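You operate a simulated robot arm through the tools that you are given. There is no shell and no other tool. Be economical: measure what you need, move in short steps, check, and stop when the job is done.

The job below is to be done with a simulated robot arm. You get a single attempt, and the scene is never put back.

TASK
Take the bracket casting labelled "26" from the brick table top and leave it in the inside of the tile box. Fetch the grey relay marked "59" from the brick table top and stand it on the grey plate in sand tray seven. Take the middle blue rail casting and leave it on the cracked tile on the brick table top. Put the orange marked brick on the brick table top away on the shelf of the brick table. Fetch the grey wheel mould and stand it on the sand in sand tray seven. Put the plate casting marked "27" from the brick rest on the shelf of the mould table and the plate casting marked "92" on the top of the sand bench. The order is free. Set down upright: grey relay, middle blue rail casting, grey wheel mould.

The check looks at the end state, three seconds after you hand in, the way a careful person would. Anything else that was tipped, shoved, dropped, spilled or broken makes it a failure.

THE ROBOT
A 7-joint arm with a two-finger gripper on a trunk, on a base that drives. Base frame: it is fixed to the floor where the robot stands at the start and does not move with it; the origin is under the middle of the robot, x ahead of it, y to its left, z up; the surface under the hand at the start is at about z = 930. Readings come in mm, rad, newtons and seconds.
With the tool pointing down near the work surface it reaches from about 320 to 760 mm from the robot's upright axis, wherever it stands. Its first joint turns from -2.897 to 2.897 rad. Places, roughly: bracket casting [750, 250, 1000]; cracked tile [750, -250, 1000]; grey plate in sand tray seven (16x16 cm) [1780, 4260, 720]; grey relay [500, -250, 1000]; grey wheel mould [750, 1250, 1000]; inside of the tile box (17x19 cm) [-2100, 1300, 840]; middle blue rail casting (4x6x7 cm) [500, -300, 1000]; orange marked brick (13x9x3 cm) [700, -500, 900]; plate casting [500, 1500, 1000]; sand in sand tray seven [1800, 4300, 700]; shelf of the brick table [600, 0, 300]; shelf of the mould table [400, 1300, 400]; top of the sand bench [-2000, 4900, 800]. Payload 1.71 kg.
The tool frame sits at the grasp point between the pads (the TCP): z along the fingers, y along the line on which they close. The tips reach 20 mm beyond it. The gripper opens to 96 mm. The gripper's body begins 113 mm behind the TCP.
Orientation is that of the tool frame in the base frame, as a unit quaternion [x, y, z, w]. With the fingers straight down and closing along the base's y, the tool's x points along the base's -x, its y along +y and its z along -z.

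THE INTERFACE
- The arm moves only by the tool nudge_tool. Its argument "targets" is a list of rows, each an object of numbers (a shift or turn left out is 0, a gripper value left out holds the last): "grip": the gripper command, from -1 (fully open) to 1 (shut), values between in proportion; "x", "y", "z": the shift along the tool's x, y, z in mm; "rx", "ry", "rz": the turn, a rotation vector about the tool's x, y, z in rad. In form: [{"grip": .., "x": .., "y": .., "z": .., "rx": .., "ry": .., "rz": ..}, ...]. A call has 1 to 20 rows; each row is the pose to reach, as a shift and turn from the pose commanded when the call began, along the tool's axes at that moment. Rows are played at 5 a second. More than 50 mm and 0.15 rad between two rows, or a gripper value outside its range, and nothing of the call is played. A pose out of reach is approached as far as the arm can. The call stops where the force on the tool passes 40 N (or 10 N more than at its start, if that is more) or the arm is blocked; 0.2 s more then pass. The fingers move at their own pace (about 153 mm/s each) and stop on an object; they squeeze with about 33 N. The grip force told is the motor's: it shows also when the fingers shut on nothing. Time passes only in rows, and 0.2 s behind the last, so rows that repeat a pose let the fingers close. It gives the time, the measured TCP pose, the force on the tool (base axes), the opening and the grip force at its end, in the units of the frame above (readings bear some noise), with the torque about the TCP (base axes, N m) and any sound that the robot's microphone picked up.
- Cameras (640 x 400 px; columns grow to the right, rows downward): "scene" is now at [41.5, 128.2, 1668.5]; the picture's right is [-0.33, -0.94, 0.01], its down [-0.73, 0.25, -0.64] and it looks along [0.61, -0.21, -0.77] (base axes); focal length 274 px, centre (320, 200). "wrist" rides on the gripper at [66, 14, -145] in the tool frame; the picture's right is [-0.21, 0.98, 0.00], its down [-0.88, -0.18, -0.44] and it looks along [-0.43, -0.09, 0.90] (tool axes); focal length 275 px, centre (320, 200). There is no depth. A picture from a camera that has moved, and an enlarged one, comes with that camera's place and axes in the base frame and with its lens.
- capture(camera): a new picture of that camera. No time passes.
- move_column(by): slides the trunk up (or, below 0, down) by that many mm; the arm and the scene camera ride with it, the base frame stays. It gives what a move gives, with no picture.
- roll_base(legs): drives the robot by 1 to 6 legs, each [ahead, turn to the left] in mm and rad, along the robot's own axes; the way and the turn of a leg run together, so that a leg with both is an arc; at most 1500 mm and 3.142 rad a leg. The arm and the cameras ride along, it lands a little off, and it stops where it bumps. It gives what a move gives.
- turn_head(pan, tilt): turns the head with the scene camera to pan (to the left, within 2.705 rad either way) and tilt (down, from -0.506 to 1.204), counted from straight ahead of the robot. It gives what a move gives.
- inspect(camera, box): a new picture of the part [left, top, right, bottom] of that camera's present view, enlarged. No time passes.
- sign_off(): hands the job in; it is judged then, once.

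Go step by step. Nothing tells you exact positions but the pictures and the camera data: compare them with the known pose of the tool, close in by small moves and look again before you grip or let go. The budget is 207 turns and 180 pictures, counting those below and the enlarged ones. Unless the task says otherwise, let go and move clear before handing in.

The tools are called after ">>>" as name(argument=value, ...) on one line, values as JSON. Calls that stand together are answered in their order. nudge_tool: Moves the arm, as the interface text tells. Its arguments: {"type":"object","properties":{"targets":{"type":"array","items":{"type":"object","properties":{"grip":{"type":"number"},"x":{"type":"number"},"y":{"type":"number"},"z":{"type":"number"},"rx":{"type":"number"},"ry":{"type":"number"},"rz":{"type":"number"}}}}},"required":["targets"]} The other tools are called the same way: move_column (by) slides the trunk up or down; roll_base (legs) drives the base; turn_head (pan, tilt) turns the head that bears the scene camera; capture (camera) takes a picture; inspect (camera, box) takes an enlarged picture of a part of a camera's view; sign_off () hands the job in.

At the start:

```text
t: 0.0
tool_pos: [447.4, -73.3, 1225.6]
orientation: [0.001, 1.0, 0.0, 0.001]
contact_force: [0.9, -0.4, 0.5]
moment: [0.02, 0.05, -0.06]
opening: 95.9
grasp_force: 0.0
trunk travel left (down, up): [-275.0, 111.0]
robot x, y, heading: [-3.4, -1.7, -0.003]
head pan, tilt: [-0.333, 0.857]
```

scene: 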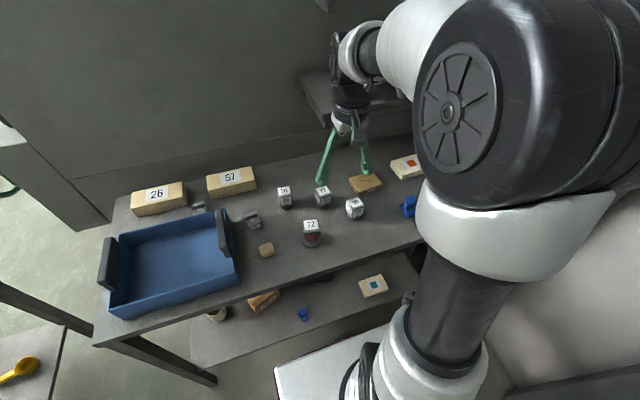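
wrist: 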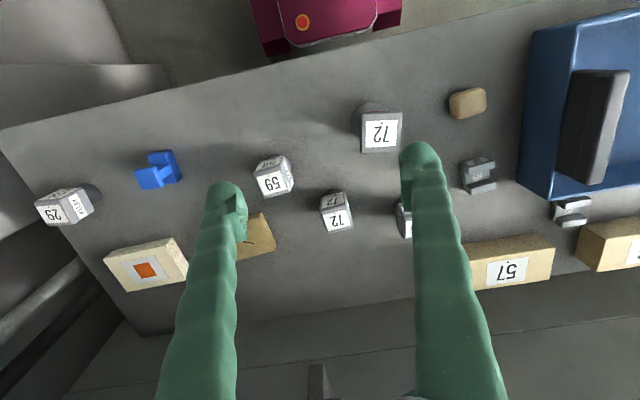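

I see the brick table with relays, a tray, labelled blocks and a blue casting. I'll look closer before moving.

>>> inspect(camera="wrist", box=[430, 60, 640, 300])

>>> inspect(camera="wrist", box=[0, 130, 350, 340])

>>> inspect(camera="scene", box=[90, 140, 430, 340])

```text
1.67 times, centred on (535, 180) of wrist
camera zoom: at [383.0, -59.1, 1370.2], right [0.21, 0.98, 0.0], down [0.88, -0.18, 0.44], along [0.43, -0.09, -0.9], focal length 459 px, centre (-38, 233)
```

zoom: 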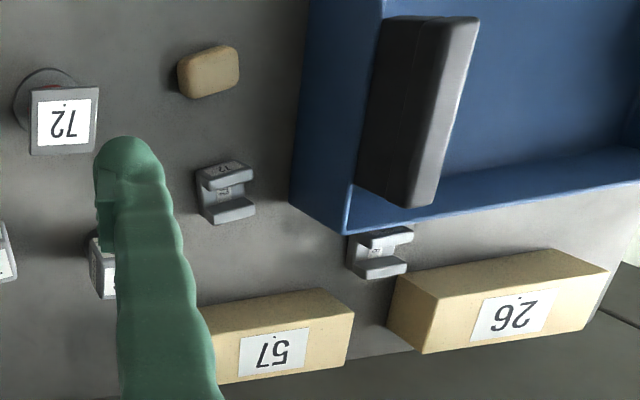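

```text
1.83 times, centred on (175, 235) of wrist
camera zoom: at [383.0, -59.1, 1370.2], right [0.21, 0.98, 0.0], down [0.88, -0.18, 0.44], along [0.43, -0.09, -0.9], focal length 503 px, centre (585, 136)
```

zoom: 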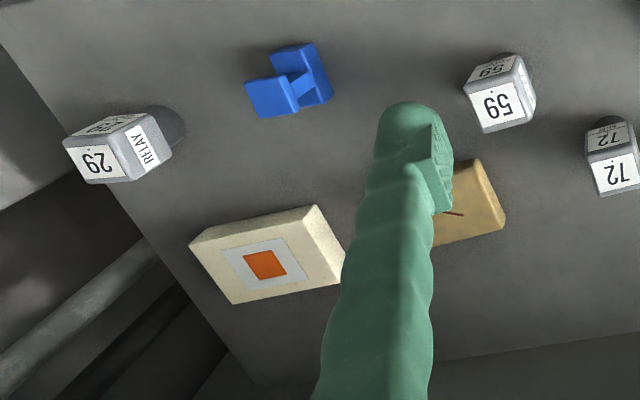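

```text
1.88 times, centred on (260, 240) of scene
camera zoom: at [41.5, 128.2, 1668.5], right [-0.33, -0.94, 0.01], down [-0.73, 0.25, -0.64], along [0.61, -0.21, -0.77], focal length 515 px, centre (433, 125)
```

zoom: 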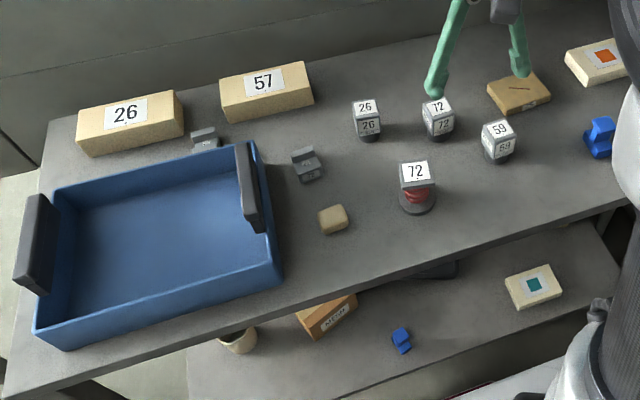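

Brackets have their own labels, still unreadable. I'll pan the head around to map the room.

>>> turn_head(pan=1.0, tilt=0.45)

>>> capture(camera="scene")

>>> turn_head(pan=2.3, tilt=0.45)

>>> capture(camera="scene")

```text
t: 1.5
tool_pos: [429.7, -74.0, 1231.6]
orientation: [0.001, 1.0, 0.0, 0.008]
contact_force: [-0.7, -0.3, 0.2]
moment: [-0.02, -0.01, -0.03]
opening: 96.2
grasp_force: 0.1
trunk travel left (down, up): [-275.0, 111.0]
robot x, y, heading: [-1.8, -1.4, -0.0]
head pan, tilt: [1.0, 0.45]
```

```text
174 pictures are left
camera scene: at [18.1, 231.0, 1703.9], right [0.84, -0.54, -0.01], down [-0.25, -0.37, -0.9], along [0.48, 0.76, -0.44], focal length 274 px, centre (320, 200)
```

scene: 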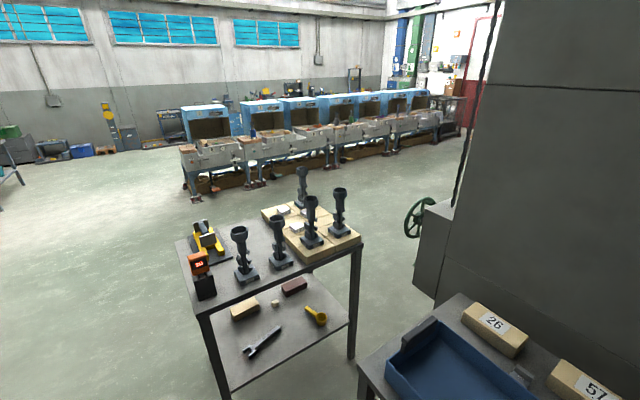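

```text
t: 3.0
tool_pos: [429.6, -73.8, 1232.3]
orientation: [0.001, 1.0, 0.0, 0.008]
contact_force: [0.1, 0.4, 0.0]
moment: [0.03, 0.0, 0.02]
opening: 96.2
grasp_force: 0.0
trunk travel left (down, up): [-275.0, 111.0]
robot x, y, heading: [-1.5, -0.3, -0.004]
head pan, tilt: [2.3, 0.45]
```

```text
173 pictures are left
camera scene: at [-92.6, 222.3, 1705.8], right [0.75, 0.67, -0.01], down [0.27, -0.32, -0.91], along [-0.61, 0.67, -0.43], focal length 274 px, centre (320, 200)
```

scene: 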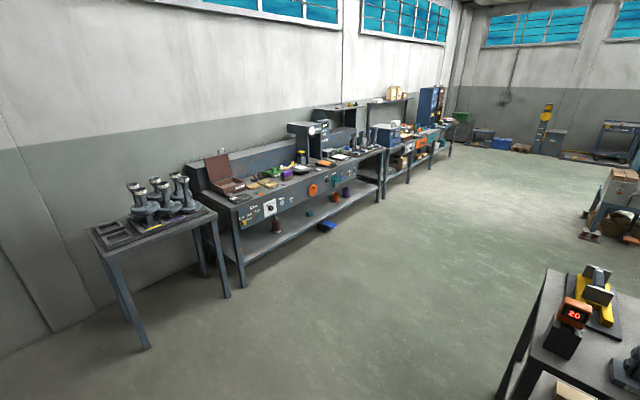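

The mould table is ahead-left, the sand trays beyond, and a small table with trays is to the left. I'll enlarge the interesting areas.

>>> inspect(camera="scene", box=[70, 160, 250, 280])

>>> inspect(camera="scene", box=[180, 80, 460, 260])

>>> turn_head(pan=1.0, tilt=0.6)

>>> inspect(camera="scene", box=[160, 100, 380, 340])

>>> inspect(camera="scene", box=[170, 20, 470, 160])

```text
3.33 times, centred on (160, 220) of scene
camera zoom: at [-92.6, 222.3, 1705.8], right [0.75, 0.67, -0.01], down [0.27, -0.32, -0.91], along [-0.61, 0.67, -0.43], focal length 913 px, centre (853, 133)
```

zoom: 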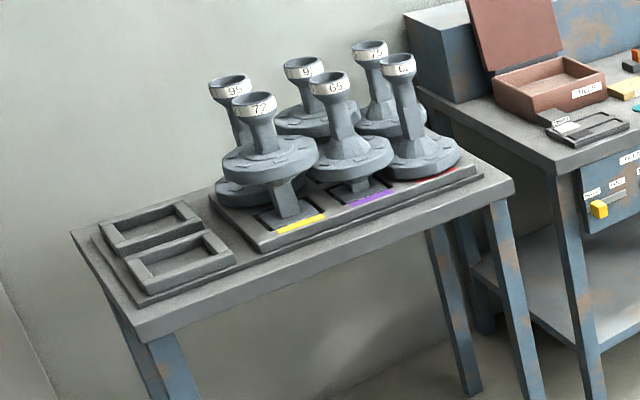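

```text
2.22 times, centred on (320, 170) of scene
camera zoom: at [-92.6, 222.3, 1705.8], right [0.75, 0.67, -0.01], down [0.27, -0.32, -0.91], along [-0.61, 0.67, -0.43], focal length 608 px, centre (320, 267)
```

zoom: 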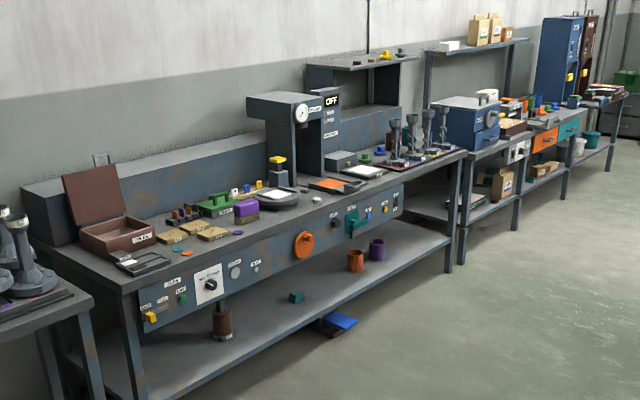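

```text
t: 4.4
tool_pos: [430.5, -72.7, 1232.0]
orientation: [0.001, 1.0, 0.0, 0.008]
contact_force: [-0.3, 0.0, 0.1]
moment: [-0.01, -0.03, 0.0]
opening: 96.0
grasp_force: 0.1
trunk travel left (down, up): [-275.0, 111.0]
robot x, y, heading: [3.7, 2.8, -0.002]
head pan, tilt: [1.0, 0.6]
```

```text
1.67 times, centred on (270, 220) of scene
camera zoom: at [16.0, 228.1, 1690.4], right [0.84, -0.54, -0.01], down [-0.32, -0.48, -0.82], along [0.44, 0.69, -0.57], focal length 456 px, centre (403, 167)
```

zoom: 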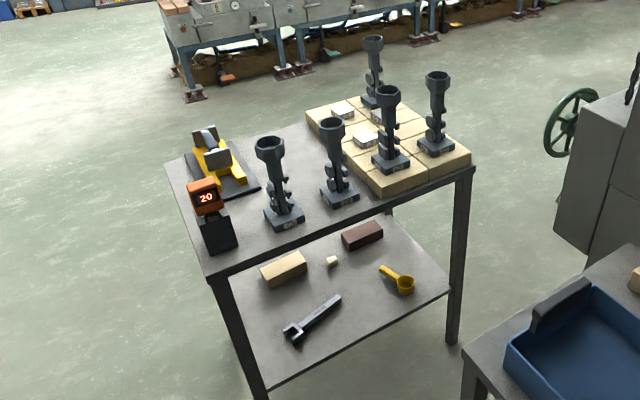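

```text
2.13 times, centred on (320, 90) of scene
camera zoom: at [16.0, 228.1, 1690.4], right [0.84, -0.54, -0.01], down [-0.32, -0.48, -0.82], along [0.44, 0.69, -0.57], focal length 584 px, centre (320, 435)
```

zoom: 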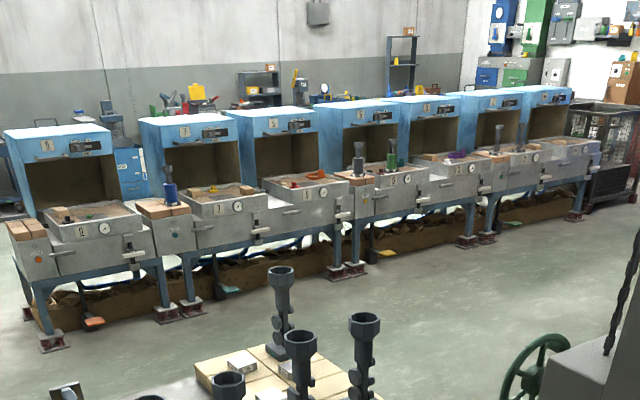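

Mould table, tray seven's oven row and the tile box on the bench are located. I'll start with the blue rail: hover the hand above it for a close look.

>>> nudge_tool(targets=[{"grip": -1, "x": 0, "y": -45, "z": 0}, {"x": 0, "y": -90}, {"x": 0, "y": -135, "z": 20}, {"y": -180, "z": 40}, {"y": -220, "z": 60}, {"y": -250, "z": 80}, {"y": -250, "z": 80}])

>>> capture(camera="wrist")

>>> turn_head(pan=-0.333, tilt=0.857)

>>> capture(camera="scene")

```text
t: 6.0
tool_pos: [431.9, -324.3, 1153.1]
orientation: [0.0, 1.0, 0.0, 0.009]
contact_force: [0.2, 0.1, 0.3]
moment: [-0.05, 0.0, 0.0]
opening: 95.8
grasp_force: 0.1
trunk travel left (down, up): [-275.0, 111.0]
robot x, y, heading: [1.9, 4.5, -0.003]
head pan, tilt: [1.0, 0.6]
```

```text
168 pictures are left
camera wrist: at [364.3, -309.7, 1296.9], right [0.21, 0.98, 0.0], down [0.87, -0.18, 0.46], along [0.45, -0.09, -0.89], focal length 275 px, centre (320, 200)
```

wrist: 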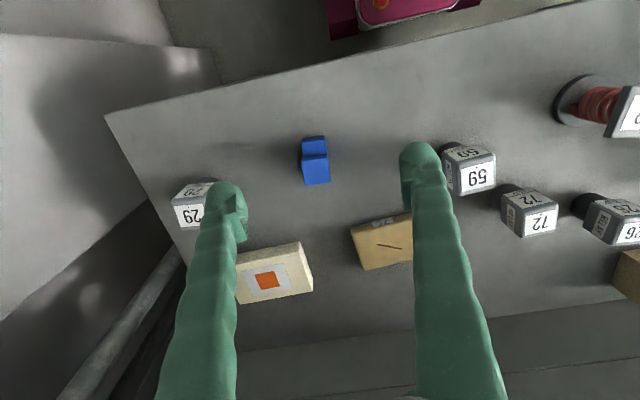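

```text
t: 7.5
tool_pos: [431.5, -325.0, 1152.4]
orientation: [0.0, 1.0, 0.0, 0.007]
contact_force: [-0.2, 0.0, -0.2]
moment: [0.04, -0.03, 0.02]
opening: 96.2
grasp_force: 0.0
trunk travel left (down, up): [-275.0, 111.0]
robot x, y, heading: [-2.0, 3.9, -0.001]
head pan, tilt: [-0.333, 0.857]
```

```text
167 pictures are left
camera scene: at [41.6, 128.3, 1668.6], right [-0.33, -0.95, 0.01], down [-0.73, 0.25, -0.64], along [0.61, -0.21, -0.77], focal length 274 px, centre (320, 200)
```

scene: 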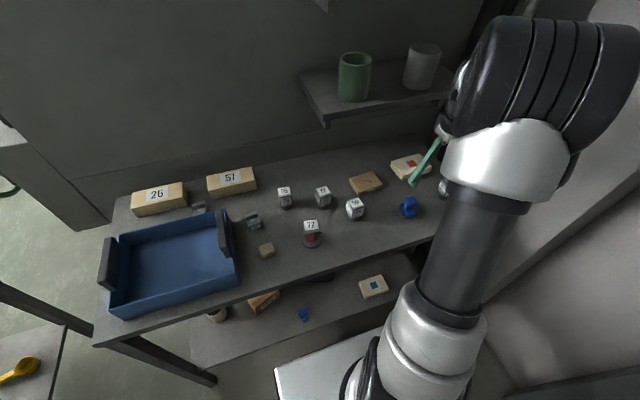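

The rail casting is below the hand; I'll enlarge it from both cameras, and the small blue item on the shelf.

>>> inspect(camera="wrist", box=[220, 100, 460, 300])

>>> inspect(camera="scene", box=[330, 140, 440, 230])

>>> inspect(camera="scene", box=[200, 240, 420, 340])

```text
2.00 times, centred on (340, 200) of wrist
camera zoom: at [364.5, -309.7, 1296.9], right [0.21, 0.98, 0.0], down [0.87, -0.18, 0.46], along [0.45, -0.09, -0.89], focal length 551 px, centre (280, 200)
```

zoom: 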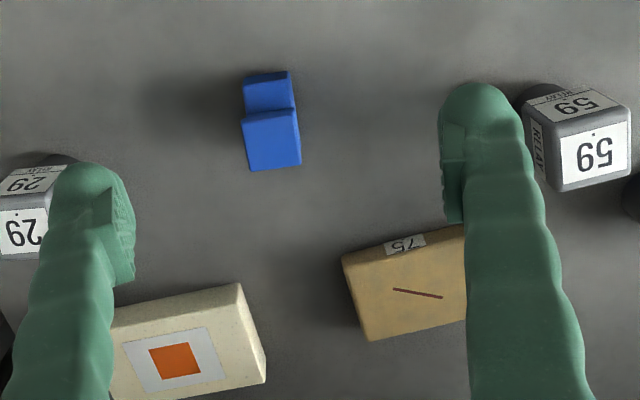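

```text
4.44 times, centred on (385, 185) of scene
camera zoom: at [41.6, 128.3, 1668.6], right [-0.33, -0.95, 0.01], down [-0.73, 0.25, -0.64], along [0.61, -0.21, -0.77], focal length 1217 px, centre (31, 267)
```

zoom: 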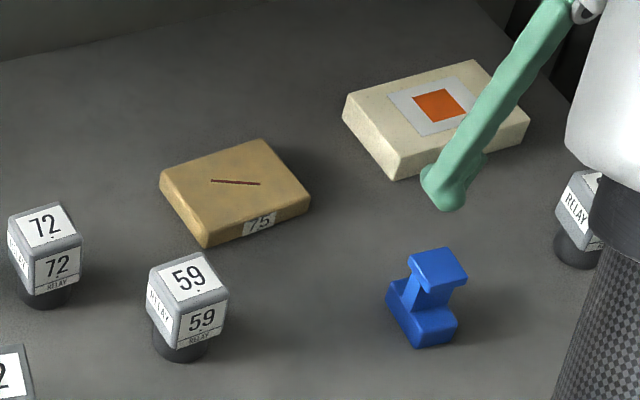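

```text
2.91 times, centred on (310, 290) of scene
camera zoom: at [41.6, 128.3, 1668.6], right [-0.33, -0.95, 0.01], down [-0.73, 0.25, -0.64], along [0.61, -0.21, -0.77], focal length 796 px, centre (349, -62)
```

zoom: 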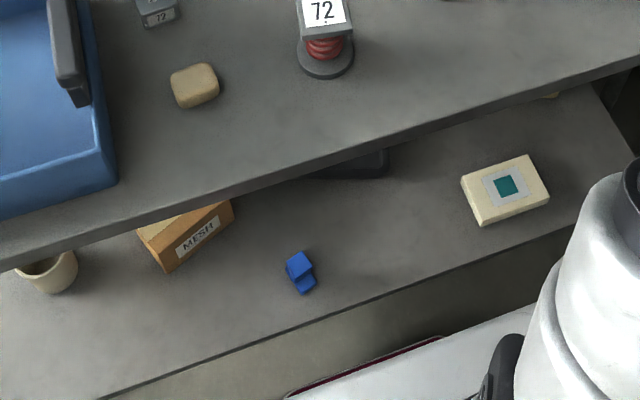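

The rail stands at about (476,-334), top near z 1000; the cracked tile's centre is about (637,-253). I'll hover closer above the rail to check alignment.

>>> nudge_tool(targets=[{"grip": -1, "x": -22, "y": -5, "z": 40}, {"x": -43, "y": -9, "z": 80}, {"x": -43, "y": -9, "z": 105}, {"x": -43, "y": -9, "z": 105}])

>>> capture(camera="wrist")

```text
t: 8.5
tool_pos: [475.0, -332.6, 1049.3]
orientation: [0.0, 1.0, -0.001, 0.008]
contact_force: [0.2, -0.2, 1.0]
moment: [0.02, -0.01, 0.01]
opening: 95.9
grasp_force: 0.0
trunk travel left (down, up): [-275.0, 111.0]
robot x, y, heading: [0.3, -2.9, 0.0]
head pan, tilt: [-0.333, 0.857]
```

```text
163 pictures are left
camera wrist: at [407.5, -318.4, 1193.1], right [0.21, 0.98, 0.0], down [0.87, -0.18, 0.46], along [0.45, -0.09, -0.89], focal length 275 px, centre (320, 200)
```

wrist: 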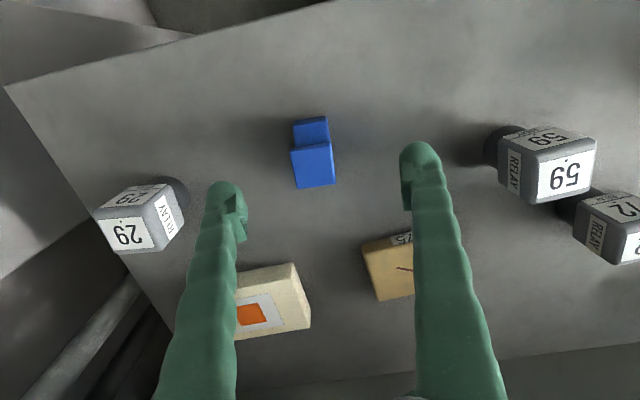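

Rail head is almost exactly beneath the hand. Descend to grip.

>>> nudge_tool(targets=[{"grip": -1, "x": -1, "y": -4, "z": 40, "rz": 0.06}, {"x": -1, "y": -4, "z": 80, "rz": 0.06}, {"x": -1, "y": -4, "z": 80, "rz": 0.06, "grip": 0.3}, {"x": -1, "y": -4, "z": 80, "rz": 0.06, "grip": 1}, {"x": -1, "y": -4, "z": 80, "rz": 0.06, "grip": 1}, {"x": -1, "y": -4, "z": 80, "rz": 0.06, "grip": 1}])

>>> capture(camera="wrist")

```text
t: 9.9
tool_pos: [477.3, -338.0, 969.7]
orientation: [0.03, 1.0, 0.0, 0.007]
contact_force: [-0.7, 0.2, 0.4]
moment: [-0.01, -0.01, -0.03]
opening: 31.0
grasp_force: 33.5
trunk travel left (down, up): [-275.0, 111.0]
robot x, y, heading: [1.2, -0.8, 0.006]
head pan, tilt: [-0.333, 0.857]
```

```text
162 pictures are left
camera wrist: at [409.6, -317.9, 1112.9], right [0.26, 0.96, 0.0], down [0.86, -0.24, 0.46], along [0.44, -0.12, -0.89], focal length 275 px, centre (320, 200)
```

wrist: 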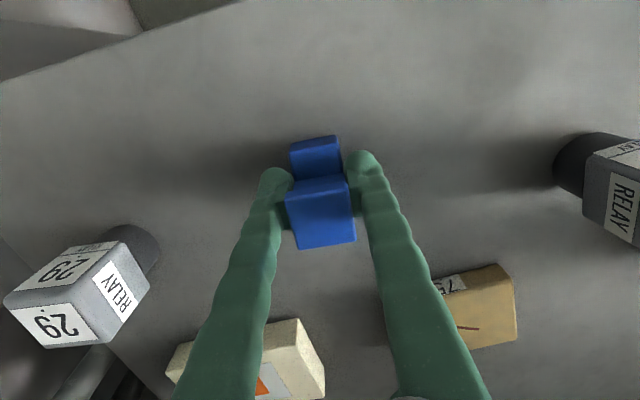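

Gripped (31 mm). Lift, carry over the tile, and check before lowering.

>>> nudge_tool(targets=[{"grip": 1, "z": -30}, {"z": -65}, {"x": -40, "y": 24, "z": -65, "rz": -0.03}, {"x": -80, "y": 48, "z": -65, "rz": -0.06}, {"x": -120, "y": 72, "z": -65, "rz": -0.1}, {"x": -155, "y": 94, "z": -65, "rz": -0.13}, {"x": -155, "y": 94, "z": -65, "rz": -0.13}])

>>> capture(camera="wrist")

>>> inspect(camera="scene", box=[330, 110, 450, 230])

```text
t: 11.5
tool_pos: [634.5, -253.0, 1033.9]
orientation: [-0.034, 0.999, -0.002, 0.006]
contact_force: [0.7, -0.2, -1.9]
moment: [0.0, -0.02, -0.02]
opening: 30.9
grasp_force: 32.8
trunk travel left (down, up): [-275.0, 111.0]
robot x, y, heading: [-0.2, -2.2, 0.003]
head pan, tilt: [-0.333, 0.857]
```

```text
161 pictures are left
camera wrist: at [566.0, -242.9, 1178.7], right [0.14, 0.99, 0.0], down [0.88, -0.12, 0.46], along [0.45, -0.06, -0.89], focal length 275 px, centre (320, 200)
```

wrist: 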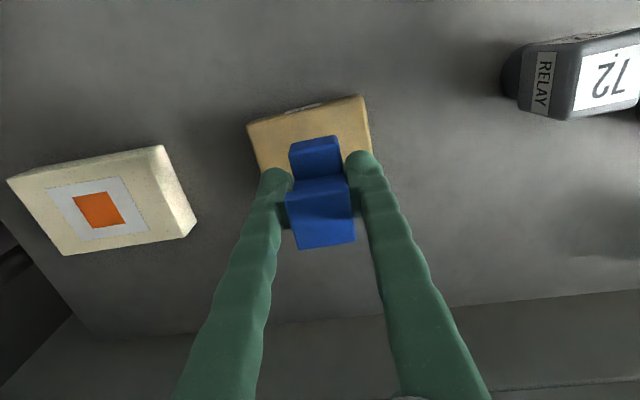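

```text
3.33 times, centred on (390, 170) of scene
camera zoom: at [37.2, 128.2, 1668.6], right [-0.33, -0.94, 0.0], down [-0.72, 0.25, -0.64], along [0.61, -0.21, -0.76], focal length 913 px, centre (87, 300)
```

zoom: 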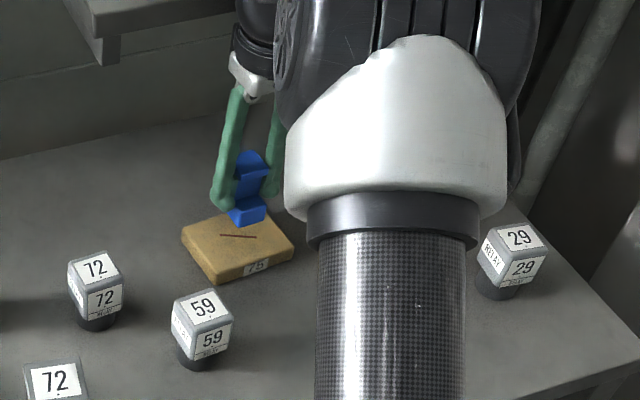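

Alignment is good with the tile centre at about (638,-256). Lower most of the way.

>>> nudge_tool(targets=[{"grip": 1, "x": -3, "y": -3, "z": 20}, {"x": -3, "y": -3, "z": 36}, {"x": -3, "y": -3, "z": 39}, {"x": -3, "y": -3, "z": 40}, {"x": -3, "y": -3, "z": 41}])

>>> inspect(camera="scene", box=[370, 150, 430, 210])

```text
t: 12.7
tool_pos: [635.2, -254.1, 997.2]
orientation: [-0.035, 0.999, -0.001, 0.01]
contact_force: [-0.3, -0.3, -0.5]
moment: [0.02, -0.02, 0.02]
opening: 30.9
grasp_force: 33.4
trunk travel left (down, up): [-275.0, 111.0]
robot x, y, heading: [-4.5, -1.8, -0.008]
head pan, tilt: [-0.333, 0.857]
```

```text
6.67 times, centred on (400, 180) of scene
camera zoom: at [5.4, 129.2, 1668.9], right [-0.33, -0.94, 0.0], down [-0.71, 0.25, -0.66], along [0.62, -0.21, -0.75], focal length 1825 px, centre (-213, 333)
```

zoom: 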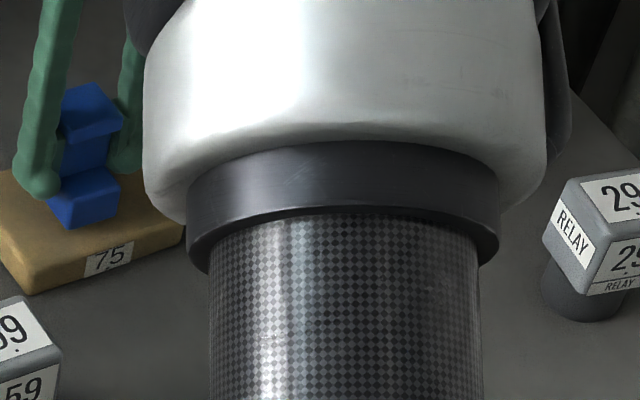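

I want to check whether it's touching the tile; looking again.

>>> nudge_tool(targets=[{"grip": 1}, {"grip": 1}])

>>> inspect(camera="scene", box=[365, 160, 405, 200])

>>> capture(camera="wrist")

```text
t: 13.3
tool_pos: [635.5, -255.3, 996.3]
orientation: [-0.034, 0.999, -0.001, 0.009]
contact_force: [0.1, -0.2, -1.2]
moment: [0.0, -0.03, 0.02]
opening: 31.0
grasp_force: 32.9
trunk travel left (down, up): [-275.0, 111.0]
robot x, y, heading: [-1.2, 0.2, 0.002]
head pan, tilt: [-0.333, 0.857]
```

```text
10.00 times, centred on (385, 180) of scene
camera zoom: at [1.5, 128.9, 1668.9], right [-0.33, -0.94, 0.0], down [-0.71, 0.25, -0.66], along [0.62, -0.21, -0.75], focal length 2738 px, centre (-330, 400)
```

zoom: 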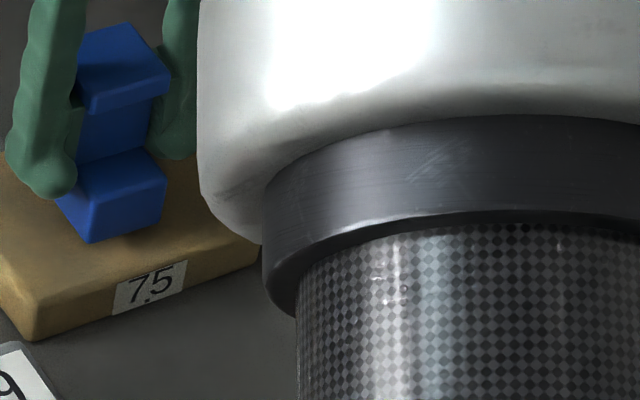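

```text
157 pictures are left
camera wrist: at [565.9, -244.8, 1140.3], right [0.14, 0.99, 0.0], down [0.88, -0.12, 0.46], along [0.46, -0.06, -0.89], focal length 275 px, centre (320, 200)
```

wrist: 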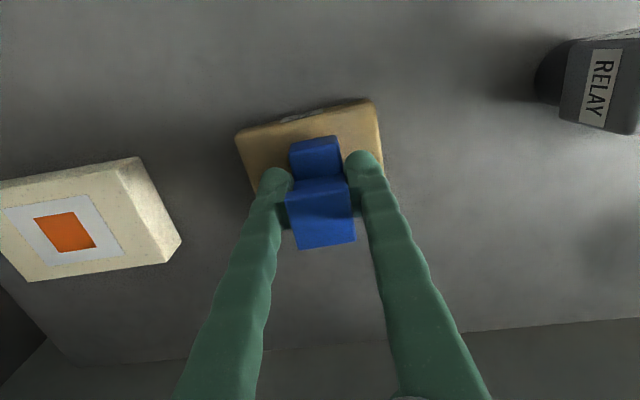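

Nearly down; continue in small steps, watching force.

>>> nudge_tool(targets=[{"grip": 1, "z": 2}, {"z": 4}, {"z": 4}, {"z": 4}])

```text
t: 14.3
tool_pos: [635.2, -254.5, 992.2]
orientation: [-0.034, 0.999, 0.0, 0.011]
contact_force: [-0.1, 0.4, -1.9]
moment: [-0.04, -0.01, 0.0]
opening: 31.2
grasp_force: 32.2
trunk travel left (down, up): [-275.0, 111.0]
robot x, y, heading: [-0.2, -0.5, -0.0]
head pan, tilt: [-0.333, 0.857]
```

>>> nudge_tool(targets=[{"grip": 1, "z": 2}, {"z": 4}, {"z": 5}, {"z": 5}])

>>> inspect(camera="scene", box=[365, 160, 405, 200])

```text
t: 15.3
tool_pos: [636.4, -254.5, 989.7]
orientation: [-0.034, 0.999, -0.002, 0.013]
contact_force: [-2.8, -0.9, 30.8]
moment: [0.13, 0.42, 0.04]
opening: 31.2
grasp_force: 33.3
trunk travel left (down, up): [-275.0, 111.0]
robot x, y, heading: [0.8, 1.5, -0.001]
head pan, tilt: [-0.333, 0.857]
```

```text
10.00 times, centred on (385, 180) of scene
camera zoom: at [-11.3, 129.2, 1669.1], right [-0.33, -0.94, 0.0], down [-0.7, 0.25, -0.67], along [0.63, -0.21, -0.75], focal length 2738 px, centre (-330, 400)
```

zoom: 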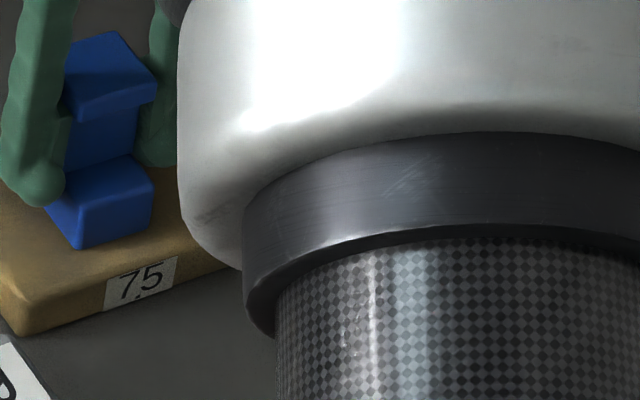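

Seated on the tile at z≈990 as predicted. Relieve the press slightly, release and rise.

>>> nudge_tool(targets=[{"grip": 1, "z": -3}, {"z": -3, "grip": 0.1}, {"z": -3, "grip": -0.2}, {"z": -3, "grip": -0.2}, {"z": -40}, {"z": -90}, {"z": -130}, {"z": -130}])

>>> capture(camera="wrist")

```text
t: 16.7
tool_pos: [633.8, -250.5, 1047.5]
orientation: [-0.036, 0.999, 0.002, -0.002]
contact_force: [-1.4, 0.5, -0.5]
moment: [-0.03, -0.06, 0.01]
opening: 57.5
grasp_force: 0.0
trunk travel left (down, up): [-275.0, 111.0]
robot x, y, heading: [-3.0, -4.6, -0.004]
head pan, tilt: [-0.333, 0.857]
stopped in row 6: the force on the tool passed its limit at 82 N (the readings are from after the stop); the commanded pose is now the measured one
```

```text
155 pictures are left
camera wrist: at [568.1, -243.1, 1193.7], right [0.13, 0.99, 0.0], down [0.89, -0.12, 0.44], along [0.44, -0.05, -0.9], focal length 275 px, centre (320, 200)
```

wrist: 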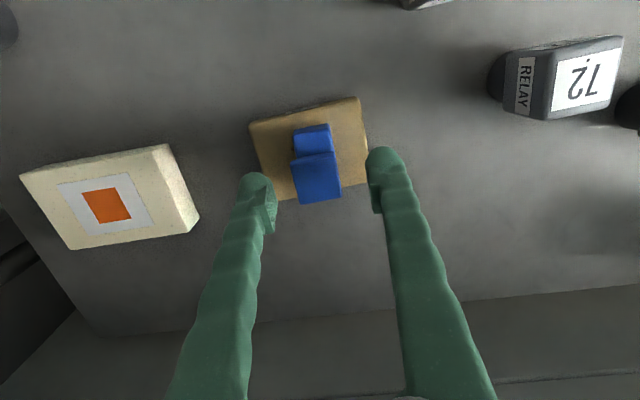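

The rail stands fine on the tile, but something stopped the rise — likely the wall shelf above with cups. I'll look before moving.

>>> capture(camera="scene")

>>> inspect(camera="scene", box=[290, 40, 450, 150])

```text
154 pictures are left
camera scene: at [-11.3, 128.1, 1669.2], right [-0.33, -0.95, 0.0], down [-0.7, 0.25, -0.67], along [0.63, -0.21, -0.75], focal length 274 px, centre (320, 200)
```

scene: 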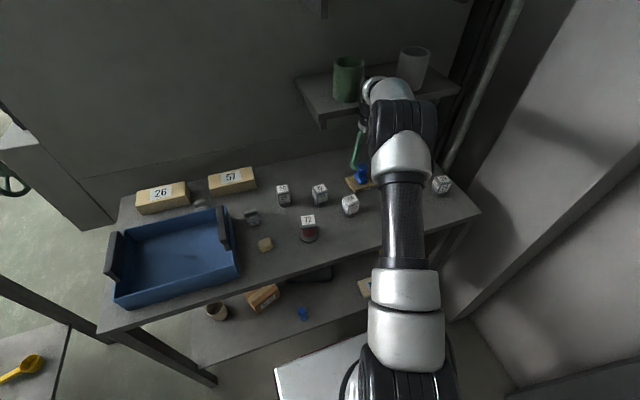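

```text
3.64 times, centred on (370, 95) of scene
camera zoom: at [-11.3, 128.1, 1669.2], right [-0.33, -0.95, 0.0], down [-0.7, 0.25, -0.67], along [0.63, -0.21, -0.75], focal length 996 px, centre (138, 582)
```

zoom: 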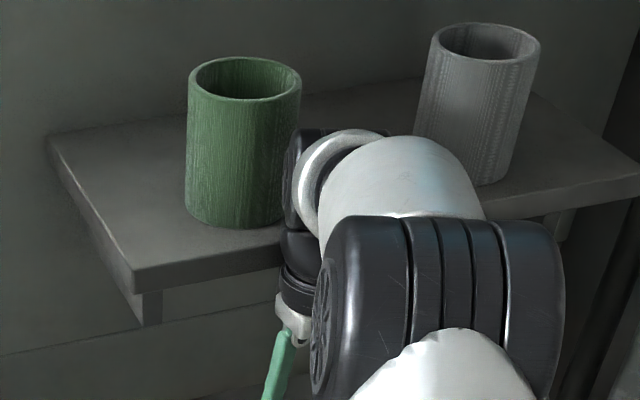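

The flange sits just under the shelf's front edge; cups still upright. Retreat level toward the robot first, then rise.

>>> nudge_tool(targets=[{"x": 30}, {"x": 60}, {"x": 95}, {"x": 130}, {"x": 165}, {"x": 200, "z": -30}, {"x": 200, "z": -70}, {"x": 200, "z": -100}, {"x": 200, "z": -100, "grip": -1}])

>>> capture(camera="wrist")

>>> capture(camera="scene")

```text
t: 18.7
tool_pos: [444.7, -266.7, 1144.5]
orientation: [-0.035, 0.999, 0.002, -0.006]
contact_force: [0.5, 0.3, -0.1]
moment: [0.03, -0.01, -0.01]
opening: 96.0
grasp_force: 0.1
trunk travel left (down, up): [-275.0, 111.0]
robot x, y, heading: [-4.3, 2.5, 0.002]
head pan, tilt: [-0.333, 0.857]
```

```text
152 pictures are left
camera wrist: at [379.8, -258.2, 1290.7], right [0.14, 0.99, 0.0], down [0.89, -0.12, 0.43], along [0.43, -0.06, -0.9], focal length 275 px, centre (320, 200)
```

wrist: 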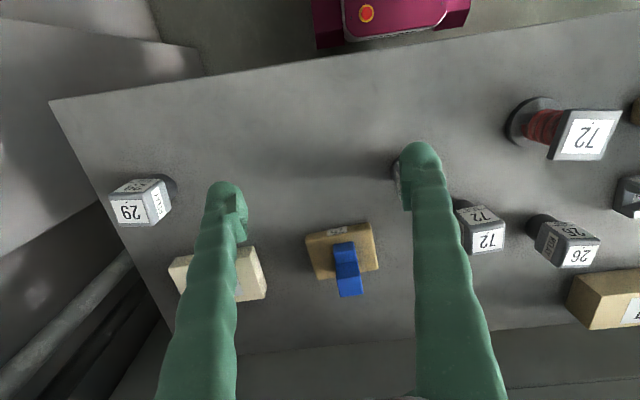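

```text
151 pictures are left
camera scene: at [40.3, 128.0, 1668.6], right [-0.33, -0.94, 0.01], down [-0.72, 0.25, -0.64], along [0.61, -0.21, -0.77], focal length 274 px, centre (320, 200)
```

scene: 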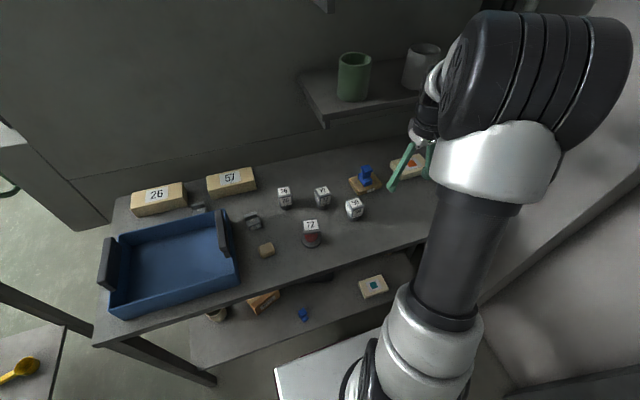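

The rail task is done and cups are unmoved. Next the orange brick at about (660,-456), top z≈960; I'll rotate the hand 90° to close across its 9 cm side, hovering short of it.

>>> nudge_tool(targets=[{"grip": -1, "x": -10, "y": -17, "z": 5, "rz": 0.145}, {"x": -20, "y": -33, "z": 10, "rz": 0.29}, {"x": -31, "y": -50, "z": 16, "rz": 0.435}, {"x": -41, "y": -66, "z": 22, "rz": 0.58}, {"x": -51, "y": -83, "z": 28, "rz": 0.725}, {"x": -61, "y": -99, "z": 34, "rz": 0.87}, {"x": -72, "y": -116, "z": 40, "rz": 1.015}, {"x": -82, "y": -132, "z": 46, "rz": 1.16}, {"x": -92, "y": -149, "z": 52, "rz": 1.305}, {"x": -102, "y": -165, "z": 58, "rz": 1.45}, {"x": -113, "y": -181, "z": 64, "rz": 1.59}, {"x": -113, "y": -181, "z": 64, "rz": 1.59}])

>>> capture(camera="wrist")

>>> capture(camera="scene")

```text
t: 21.3
tool_pos: [570.7, -442.1, 1080.3]
orientation: [0.689, 0.724, -0.003, -0.006]
contact_force: [-0.5, 0.7, -0.4]
moment: [-0.01, 0.01, -0.03]
opening: 95.8
grasp_force: 0.2
trunk travel left (down, up): [-275.0, 111.0]
robot x, y, heading: [1.9, -1.9, -0.004]
head pan, tilt: [-0.333, 0.857]
```

```text
150 pictures are left
camera wrist: at [583.3, -376.1, 1226.4], right [0.99, -0.16, -0.01], down [-0.13, -0.89, 0.44], along [-0.08, -0.43, -0.9], focal length 275 px, centre (320, 200)
```

wrist: 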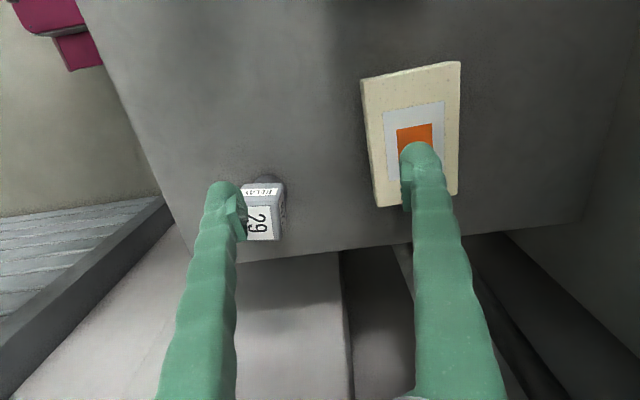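

```text
149 pictures are left
camera scene: at [40.9, 128.4, 1668.6], right [-0.33, -0.94, 0.01], down [-0.72, 0.25, -0.64], along [0.61, -0.21, -0.77], focal length 274 px, centre (320, 200)
```

scene: 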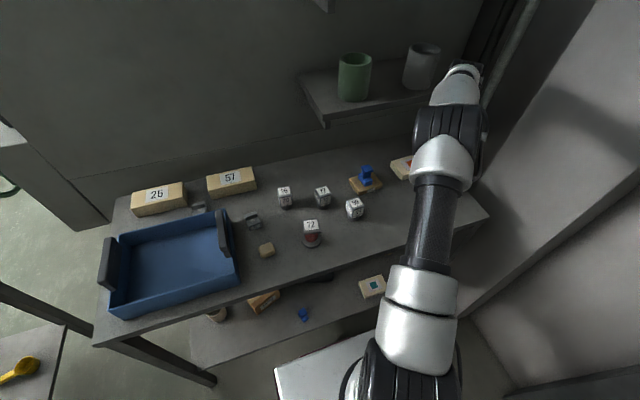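

Getting a precise look at the brick.

>>> inspect(camera="wrist", box=[330, 40, 490, 220])

```text
2.22 times, centred on (410, 130) of wrist
camera zoom: at [583.3, -376.1, 1226.4], right [0.99, -0.16, -0.01], down [-0.13, -0.89, 0.44], along [-0.08, -0.43, -0.9], focal length 612 px, centre (120, 356)
```

zoom: 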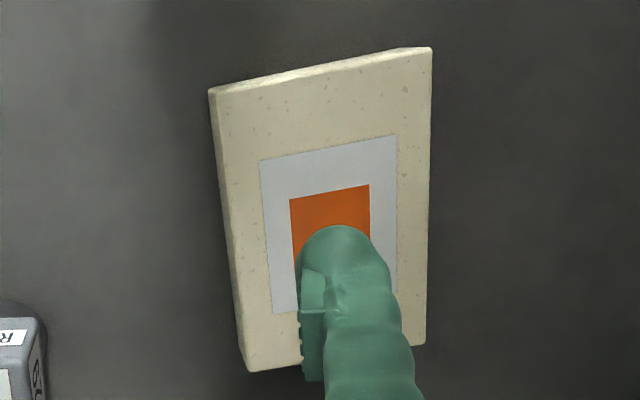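

Brick measured: centre (660,-456), 83×127 mm, yaw ≈0.03. Descend to just above and move over it, then check.

>>> nudge_tool(targets=[{"grip": -1, "z": 40}, {"z": 75}, {"x": -9, "y": 44, "z": 75, "rz": 0.02}, {"x": -19, "y": 89, "z": 77, "rz": 0.02}, {"x": -19, "y": 89, "z": 82, "rz": 0.02}])

>>> capture(camera="wrist")

```text
t: 22.5
tool_pos: [627.5, -438.5, 996.9]
orientation: [0.697, 0.717, -0.003, -0.008]
contact_force: [0.1, 0.6, 0.6]
moment: [0.01, 0.01, -0.02]
opening: 95.8
grasp_force: 0.1
out of reach, approached as far as the arm can: row 3, 4, 5
trunk travel left (down, up): [-275.0, 111.0]
robot x, y, heading: [0.7, 1.8, -0.003]
head pan, tilt: [-0.333, 0.857]
```

```text
147 pictures are left
camera wrist: at [641.5, -374.8, 1142.7], right [0.98, -0.18, -0.02], down [-0.15, -0.88, 0.44], along [-0.09, -0.43, -0.9], focal length 275 px, centre (320, 200)
```

wrist: 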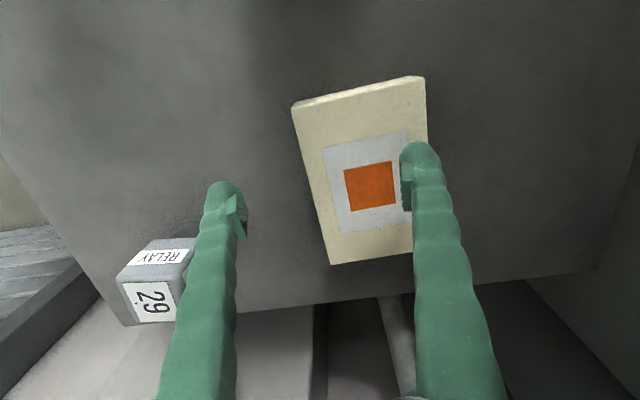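

Out of reach from here (802 mm from the axis). I'll retract and look at what's to the robot's right before shifting the base sideways.

>>> nudge_tool(targets=[{"y": -40}, {"y": -80, "z": -30}, {"x": 20, "y": -120, "z": -70}, {"x": 40, "y": -160, "z": -120}, {"x": 60, "y": -200, "z": -160}, {"x": 80, "y": -200, "z": -200}])

>>> turn_head(pan=-1.4, tilt=0.8)

>>> capture(camera="scene")

>>> turn_head(pan=0.1, tilt=1.2)

>>> capture(camera="scene")

```text
refused: row 3 steps farther than a row can; nothing moved
```

```text
t: 23.8
tool_pos: [627.3, -439.0, 998.2]
orientation: [0.697, 0.717, -0.002, -0.008]
contact_force: [-0.2, -0.7, 0.4]
moment: [0.04, -0.02, 0.02]
opening: 95.8
grasp_force: 0.0
trunk travel left (down, up): [-275.0, 111.0]
robot x, y, heading: [2.6, -2.0, -0.003]
head pan, tilt: [-1.4, 0.799]
```

```text
146 pictures are left
camera scene: at [-22.2, 72.8, 1674.0], right [-0.99, -0.17, 0.01], down [-0.13, 0.71, -0.69], along [0.11, -0.69, -0.72], focal length 274 px, centre (320, 200)
```

scene: 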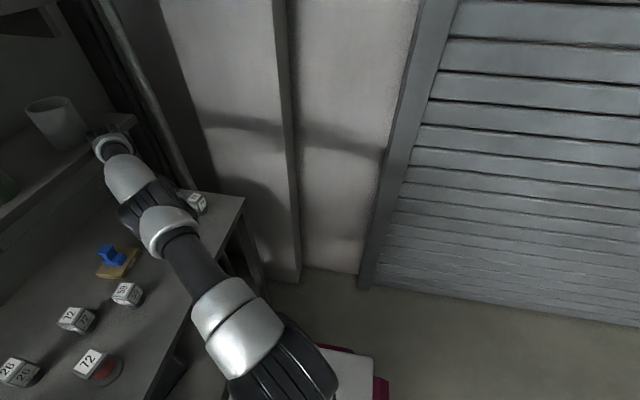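

```text
t: 25.4
tool_pos: [628.2, -439.9, 997.2]
orientation: [0.696, 0.718, -0.002, -0.008]
contact_force: [-0.3, 0.0, 0.5]
moment: [-0.02, 0.0, 0.0]
opening: 95.8
grasp_force: 0.2
trunk travel left (down, up): [-275.0, 111.0]
robot x, y, heading: [3.3, -0.8, 0.001]
head pan, tilt: [0.099, 1.201]
```

```text
145 pictures are left
camera scene: at [19.0, 157.3, 1645.9], right [0.1, -1.0, 0.0], down [-0.93, -0.09, -0.35], along [0.35, 0.04, -0.94], focal length 274 px, centre (320, 200)
```

scene: 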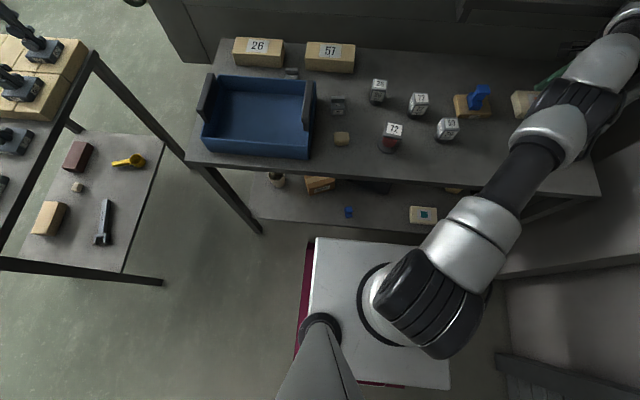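

Retract with smaller steps; then reposition the base by backing off and shifting right about 190 mm.

>>> nudge_tool(targets=[{"y": -40}, {"y": -75, "z": -25}, {"x": 20, "y": -105, "z": -50}, {"x": 40, "y": -135, "z": -80}, {"x": 60, "y": -165, "z": -110}, {"x": 80, "y": -195, "z": -140}, {"x": 100, "y": -210, "z": -170}])

>>> roll_base(legs=[[-300, 0], [0, 0.5], [-400, 0], [0, -0.5]])

>>> turn_head(pan=0, tilt=0.6)

>>> capture(camera="scene")

```text
t: 27.0
tool_pos: [407.4, -339.0, 1169.9]
orientation: [0.695, 0.719, -0.003, -0.006]
contact_force: [-0.1, -0.1, 0.2]
moment: [0.01, 0.0, 0.0]
opening: 95.7
grasp_force: 0.0
trunk travel left (down, up): [-275.0, 111.0]
robot x, y, heading: [0.3, 1.1, -0.001]
head pan, tilt: [0.099, 1.201]
```

```text
t: 34.6
tool_pos: [-224.6, -525.5, 1169.5]
orientation: [0.692, 0.721, -0.003, -0.006]
contact_force: [-0.3, -0.3, 0.2]
moment: [0.02, 0.01, -0.01]
opening: 96.1
grasp_force: 0.2
trunk travel left (down, up): [-275.0, 111.0]
robot x, y, heading: [-637.3, -186.8, 0.007]
head pan, tilt: [0.099, 1.201]
```

```text
t: 35.6
tool_pos: [-242.4, -524.4, 1176.1]
orientation: [0.692, 0.722, 0.003, 0.0]
contact_force: [-0.4, -0.5, -0.2]
moment: [0.01, -0.04, 0.0]
opening: 95.9
grasp_force: 0.2
trunk travel left (down, up): [-275.0, 111.0]
robot x, y, heading: [-635.3, -185.3, 0.006]
head pan, tilt: [0.0, 0.6]
```

```text
144 pictures are left
camera scene: at [-581.9, -33.6, 1689.7], right [0.01, -1.0, 0.0], down [-0.58, -0.01, -0.82], along [0.82, 0.01, -0.58], focal length 274 px, centre (320, 200)
```

scene: 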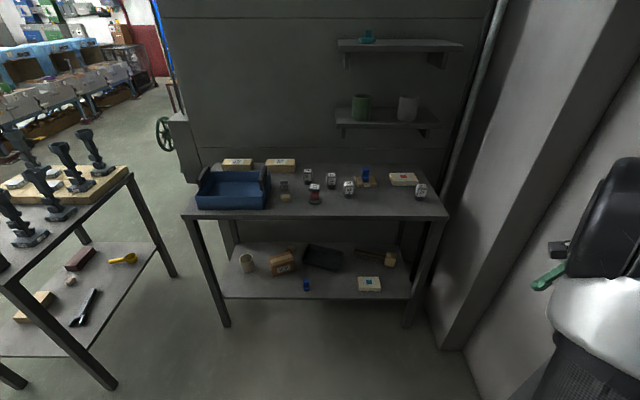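

From here I see the whole table: the wall shelf overhangs the orange brick (bottom z≈1200), so a vertical grip at x=660 would foul it. Plan: drive in with the robot shifted right, hook the brick's far edge with a pitched hand and pull it ~80 mm toward me, then grip it vertically.

>>> roll_base(legs=[[615, -0.006]])

>>> turn_head(pan=-0.35, tilt=0.75)

>>> capture(camera="scene")

```text
t: 39.2
tool_pos: [361.5, -525.9, 1175.7]
orientation: [0.696, 0.718, 0.002, -0.001]
contact_force: [-0.1, 0.2, -0.8]
moment: [0.0, 0.02, 0.01]
opening: 96.0
grasp_force: 0.1
trunk travel left (down, up): [-275.0, 111.0]
robot x, y, heading: [-31.5, -189.1, -0.004]
head pan, tilt: [0.0, 0.6]
```

```text
t: 40.1
tool_pos: [341.6, -525.0, 1181.7]
orientation: [0.696, 0.718, 0.008, 0.005]
contact_force: [0.4, 0.2, -0.5]
moment: [0.04, 0.04, 0.01]
opening: 95.8
grasp_force: 0.1
trunk travel left (down, up): [-275.0, 111.0]
robot x, y, heading: [-31.0, -184.0, -0.002]
head pan, tilt: [-0.351, 0.75]
```

```text
143 pictures are left
camera scene: at [15.4, -59.7, 1677.1], right [-0.34, -0.94, 0.01], down [-0.65, 0.23, -0.72], along [0.68, -0.25, -0.69], focal length 274 px, centre (320, 200)
```

scene: 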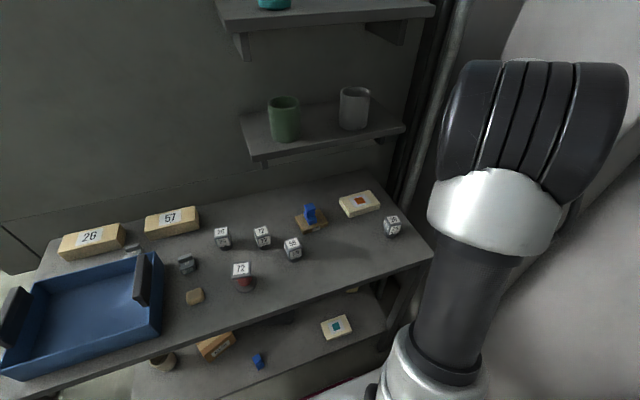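

Rotating the hand back to yaw 0 and moving nearer the brick, still out from under the wall shelf.

>>> nudge_tool(targets=[{"x": 5, "y": 20, "z": 5, "rz": -0.133}, {"x": 10, "y": 40, "z": 10, "rz": -0.266}, {"x": 15, "y": 60, "z": 15, "rz": -0.4}, {"x": 20, "y": 80, "z": 20, "rz": -0.533}, {"x": 25, "y": 100, "z": 25, "rz": -0.666}, {"x": 30, "y": 120, "z": 32, "rz": -0.8}, {"x": 35, "y": 140, "z": 40, "rz": -0.933}, {"x": 40, "y": 160, "z": 47, "rz": -1.066}, {"x": 45, "y": 180, "z": 55, "rz": -1.2}, {"x": 50, "y": 200, "z": 62, "rz": -1.333}, {"x": 55, "y": 220, "z": 70, "rz": -1.466}, {"x": 61, "y": 240, "z": 80, "rz": -1.59}])

>>> nudge_tool(targets=[{"ry": -0.14}, {"ry": -0.28}, {"ry": -0.42}, {"ry": -0.55}, {"ry": -0.55}])

>>> capture(camera="wrist")

>>> capture(camera="scene")

```text
t: 42.7
tool_pos: [583.3, -458.2, 1106.5]
orientation: [-0.027, 1.0, 0.002, 0.01]
contact_force: [0.5, -1.1, -1.2]
moment: [-0.01, 0.03, 0.04]
opening: 96.3
grasp_force: 0.1
trunk travel left (down, up): [-275.0, 111.0]
robot x, y, heading: [-31.5, -184.6, 0.001]
head pan, tilt: [-0.351, 0.75]
```

```text
t: 43.9
tool_pos: [582.8, -456.2, 1105.7]
orientation: [-0.025, 0.96, 0.008, 0.279]
contact_force: [-0.7, 0.0, 0.2]
moment: [-0.01, -0.01, -0.02]
opening: 96.0
grasp_force: 0.2
trunk travel left (down, up): [-275.0, 111.0]
robot x, y, heading: [-30.0, -182.1, -0.003]
head pan, tilt: [-0.351, 0.75]
```

```text
142 pictures are left
camera wrist: at [448.8, -448.7, 1193.7], right [0.12, 0.99, 0.11], down [0.51, -0.16, 0.85], along [0.85, -0.05, -0.52], focal length 275 px, centre (320, 200)
```

wrist: 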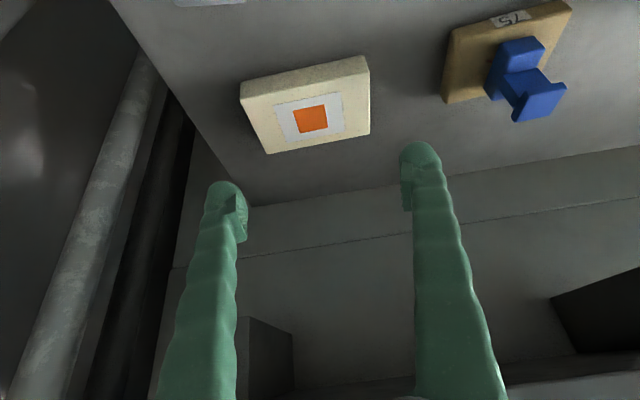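

```text
141 pictures are left
camera scene: at [15.5, -59.1, 1677.0], right [-0.34, -0.94, 0.01], down [-0.65, 0.23, -0.72], along [0.68, -0.25, -0.69], focal length 274 px, centre (320, 200)
```

scene: 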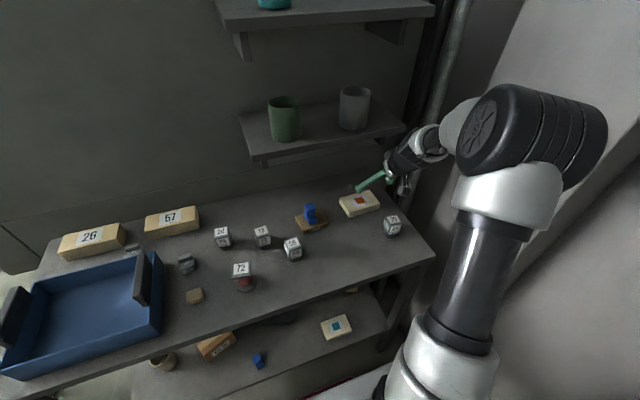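

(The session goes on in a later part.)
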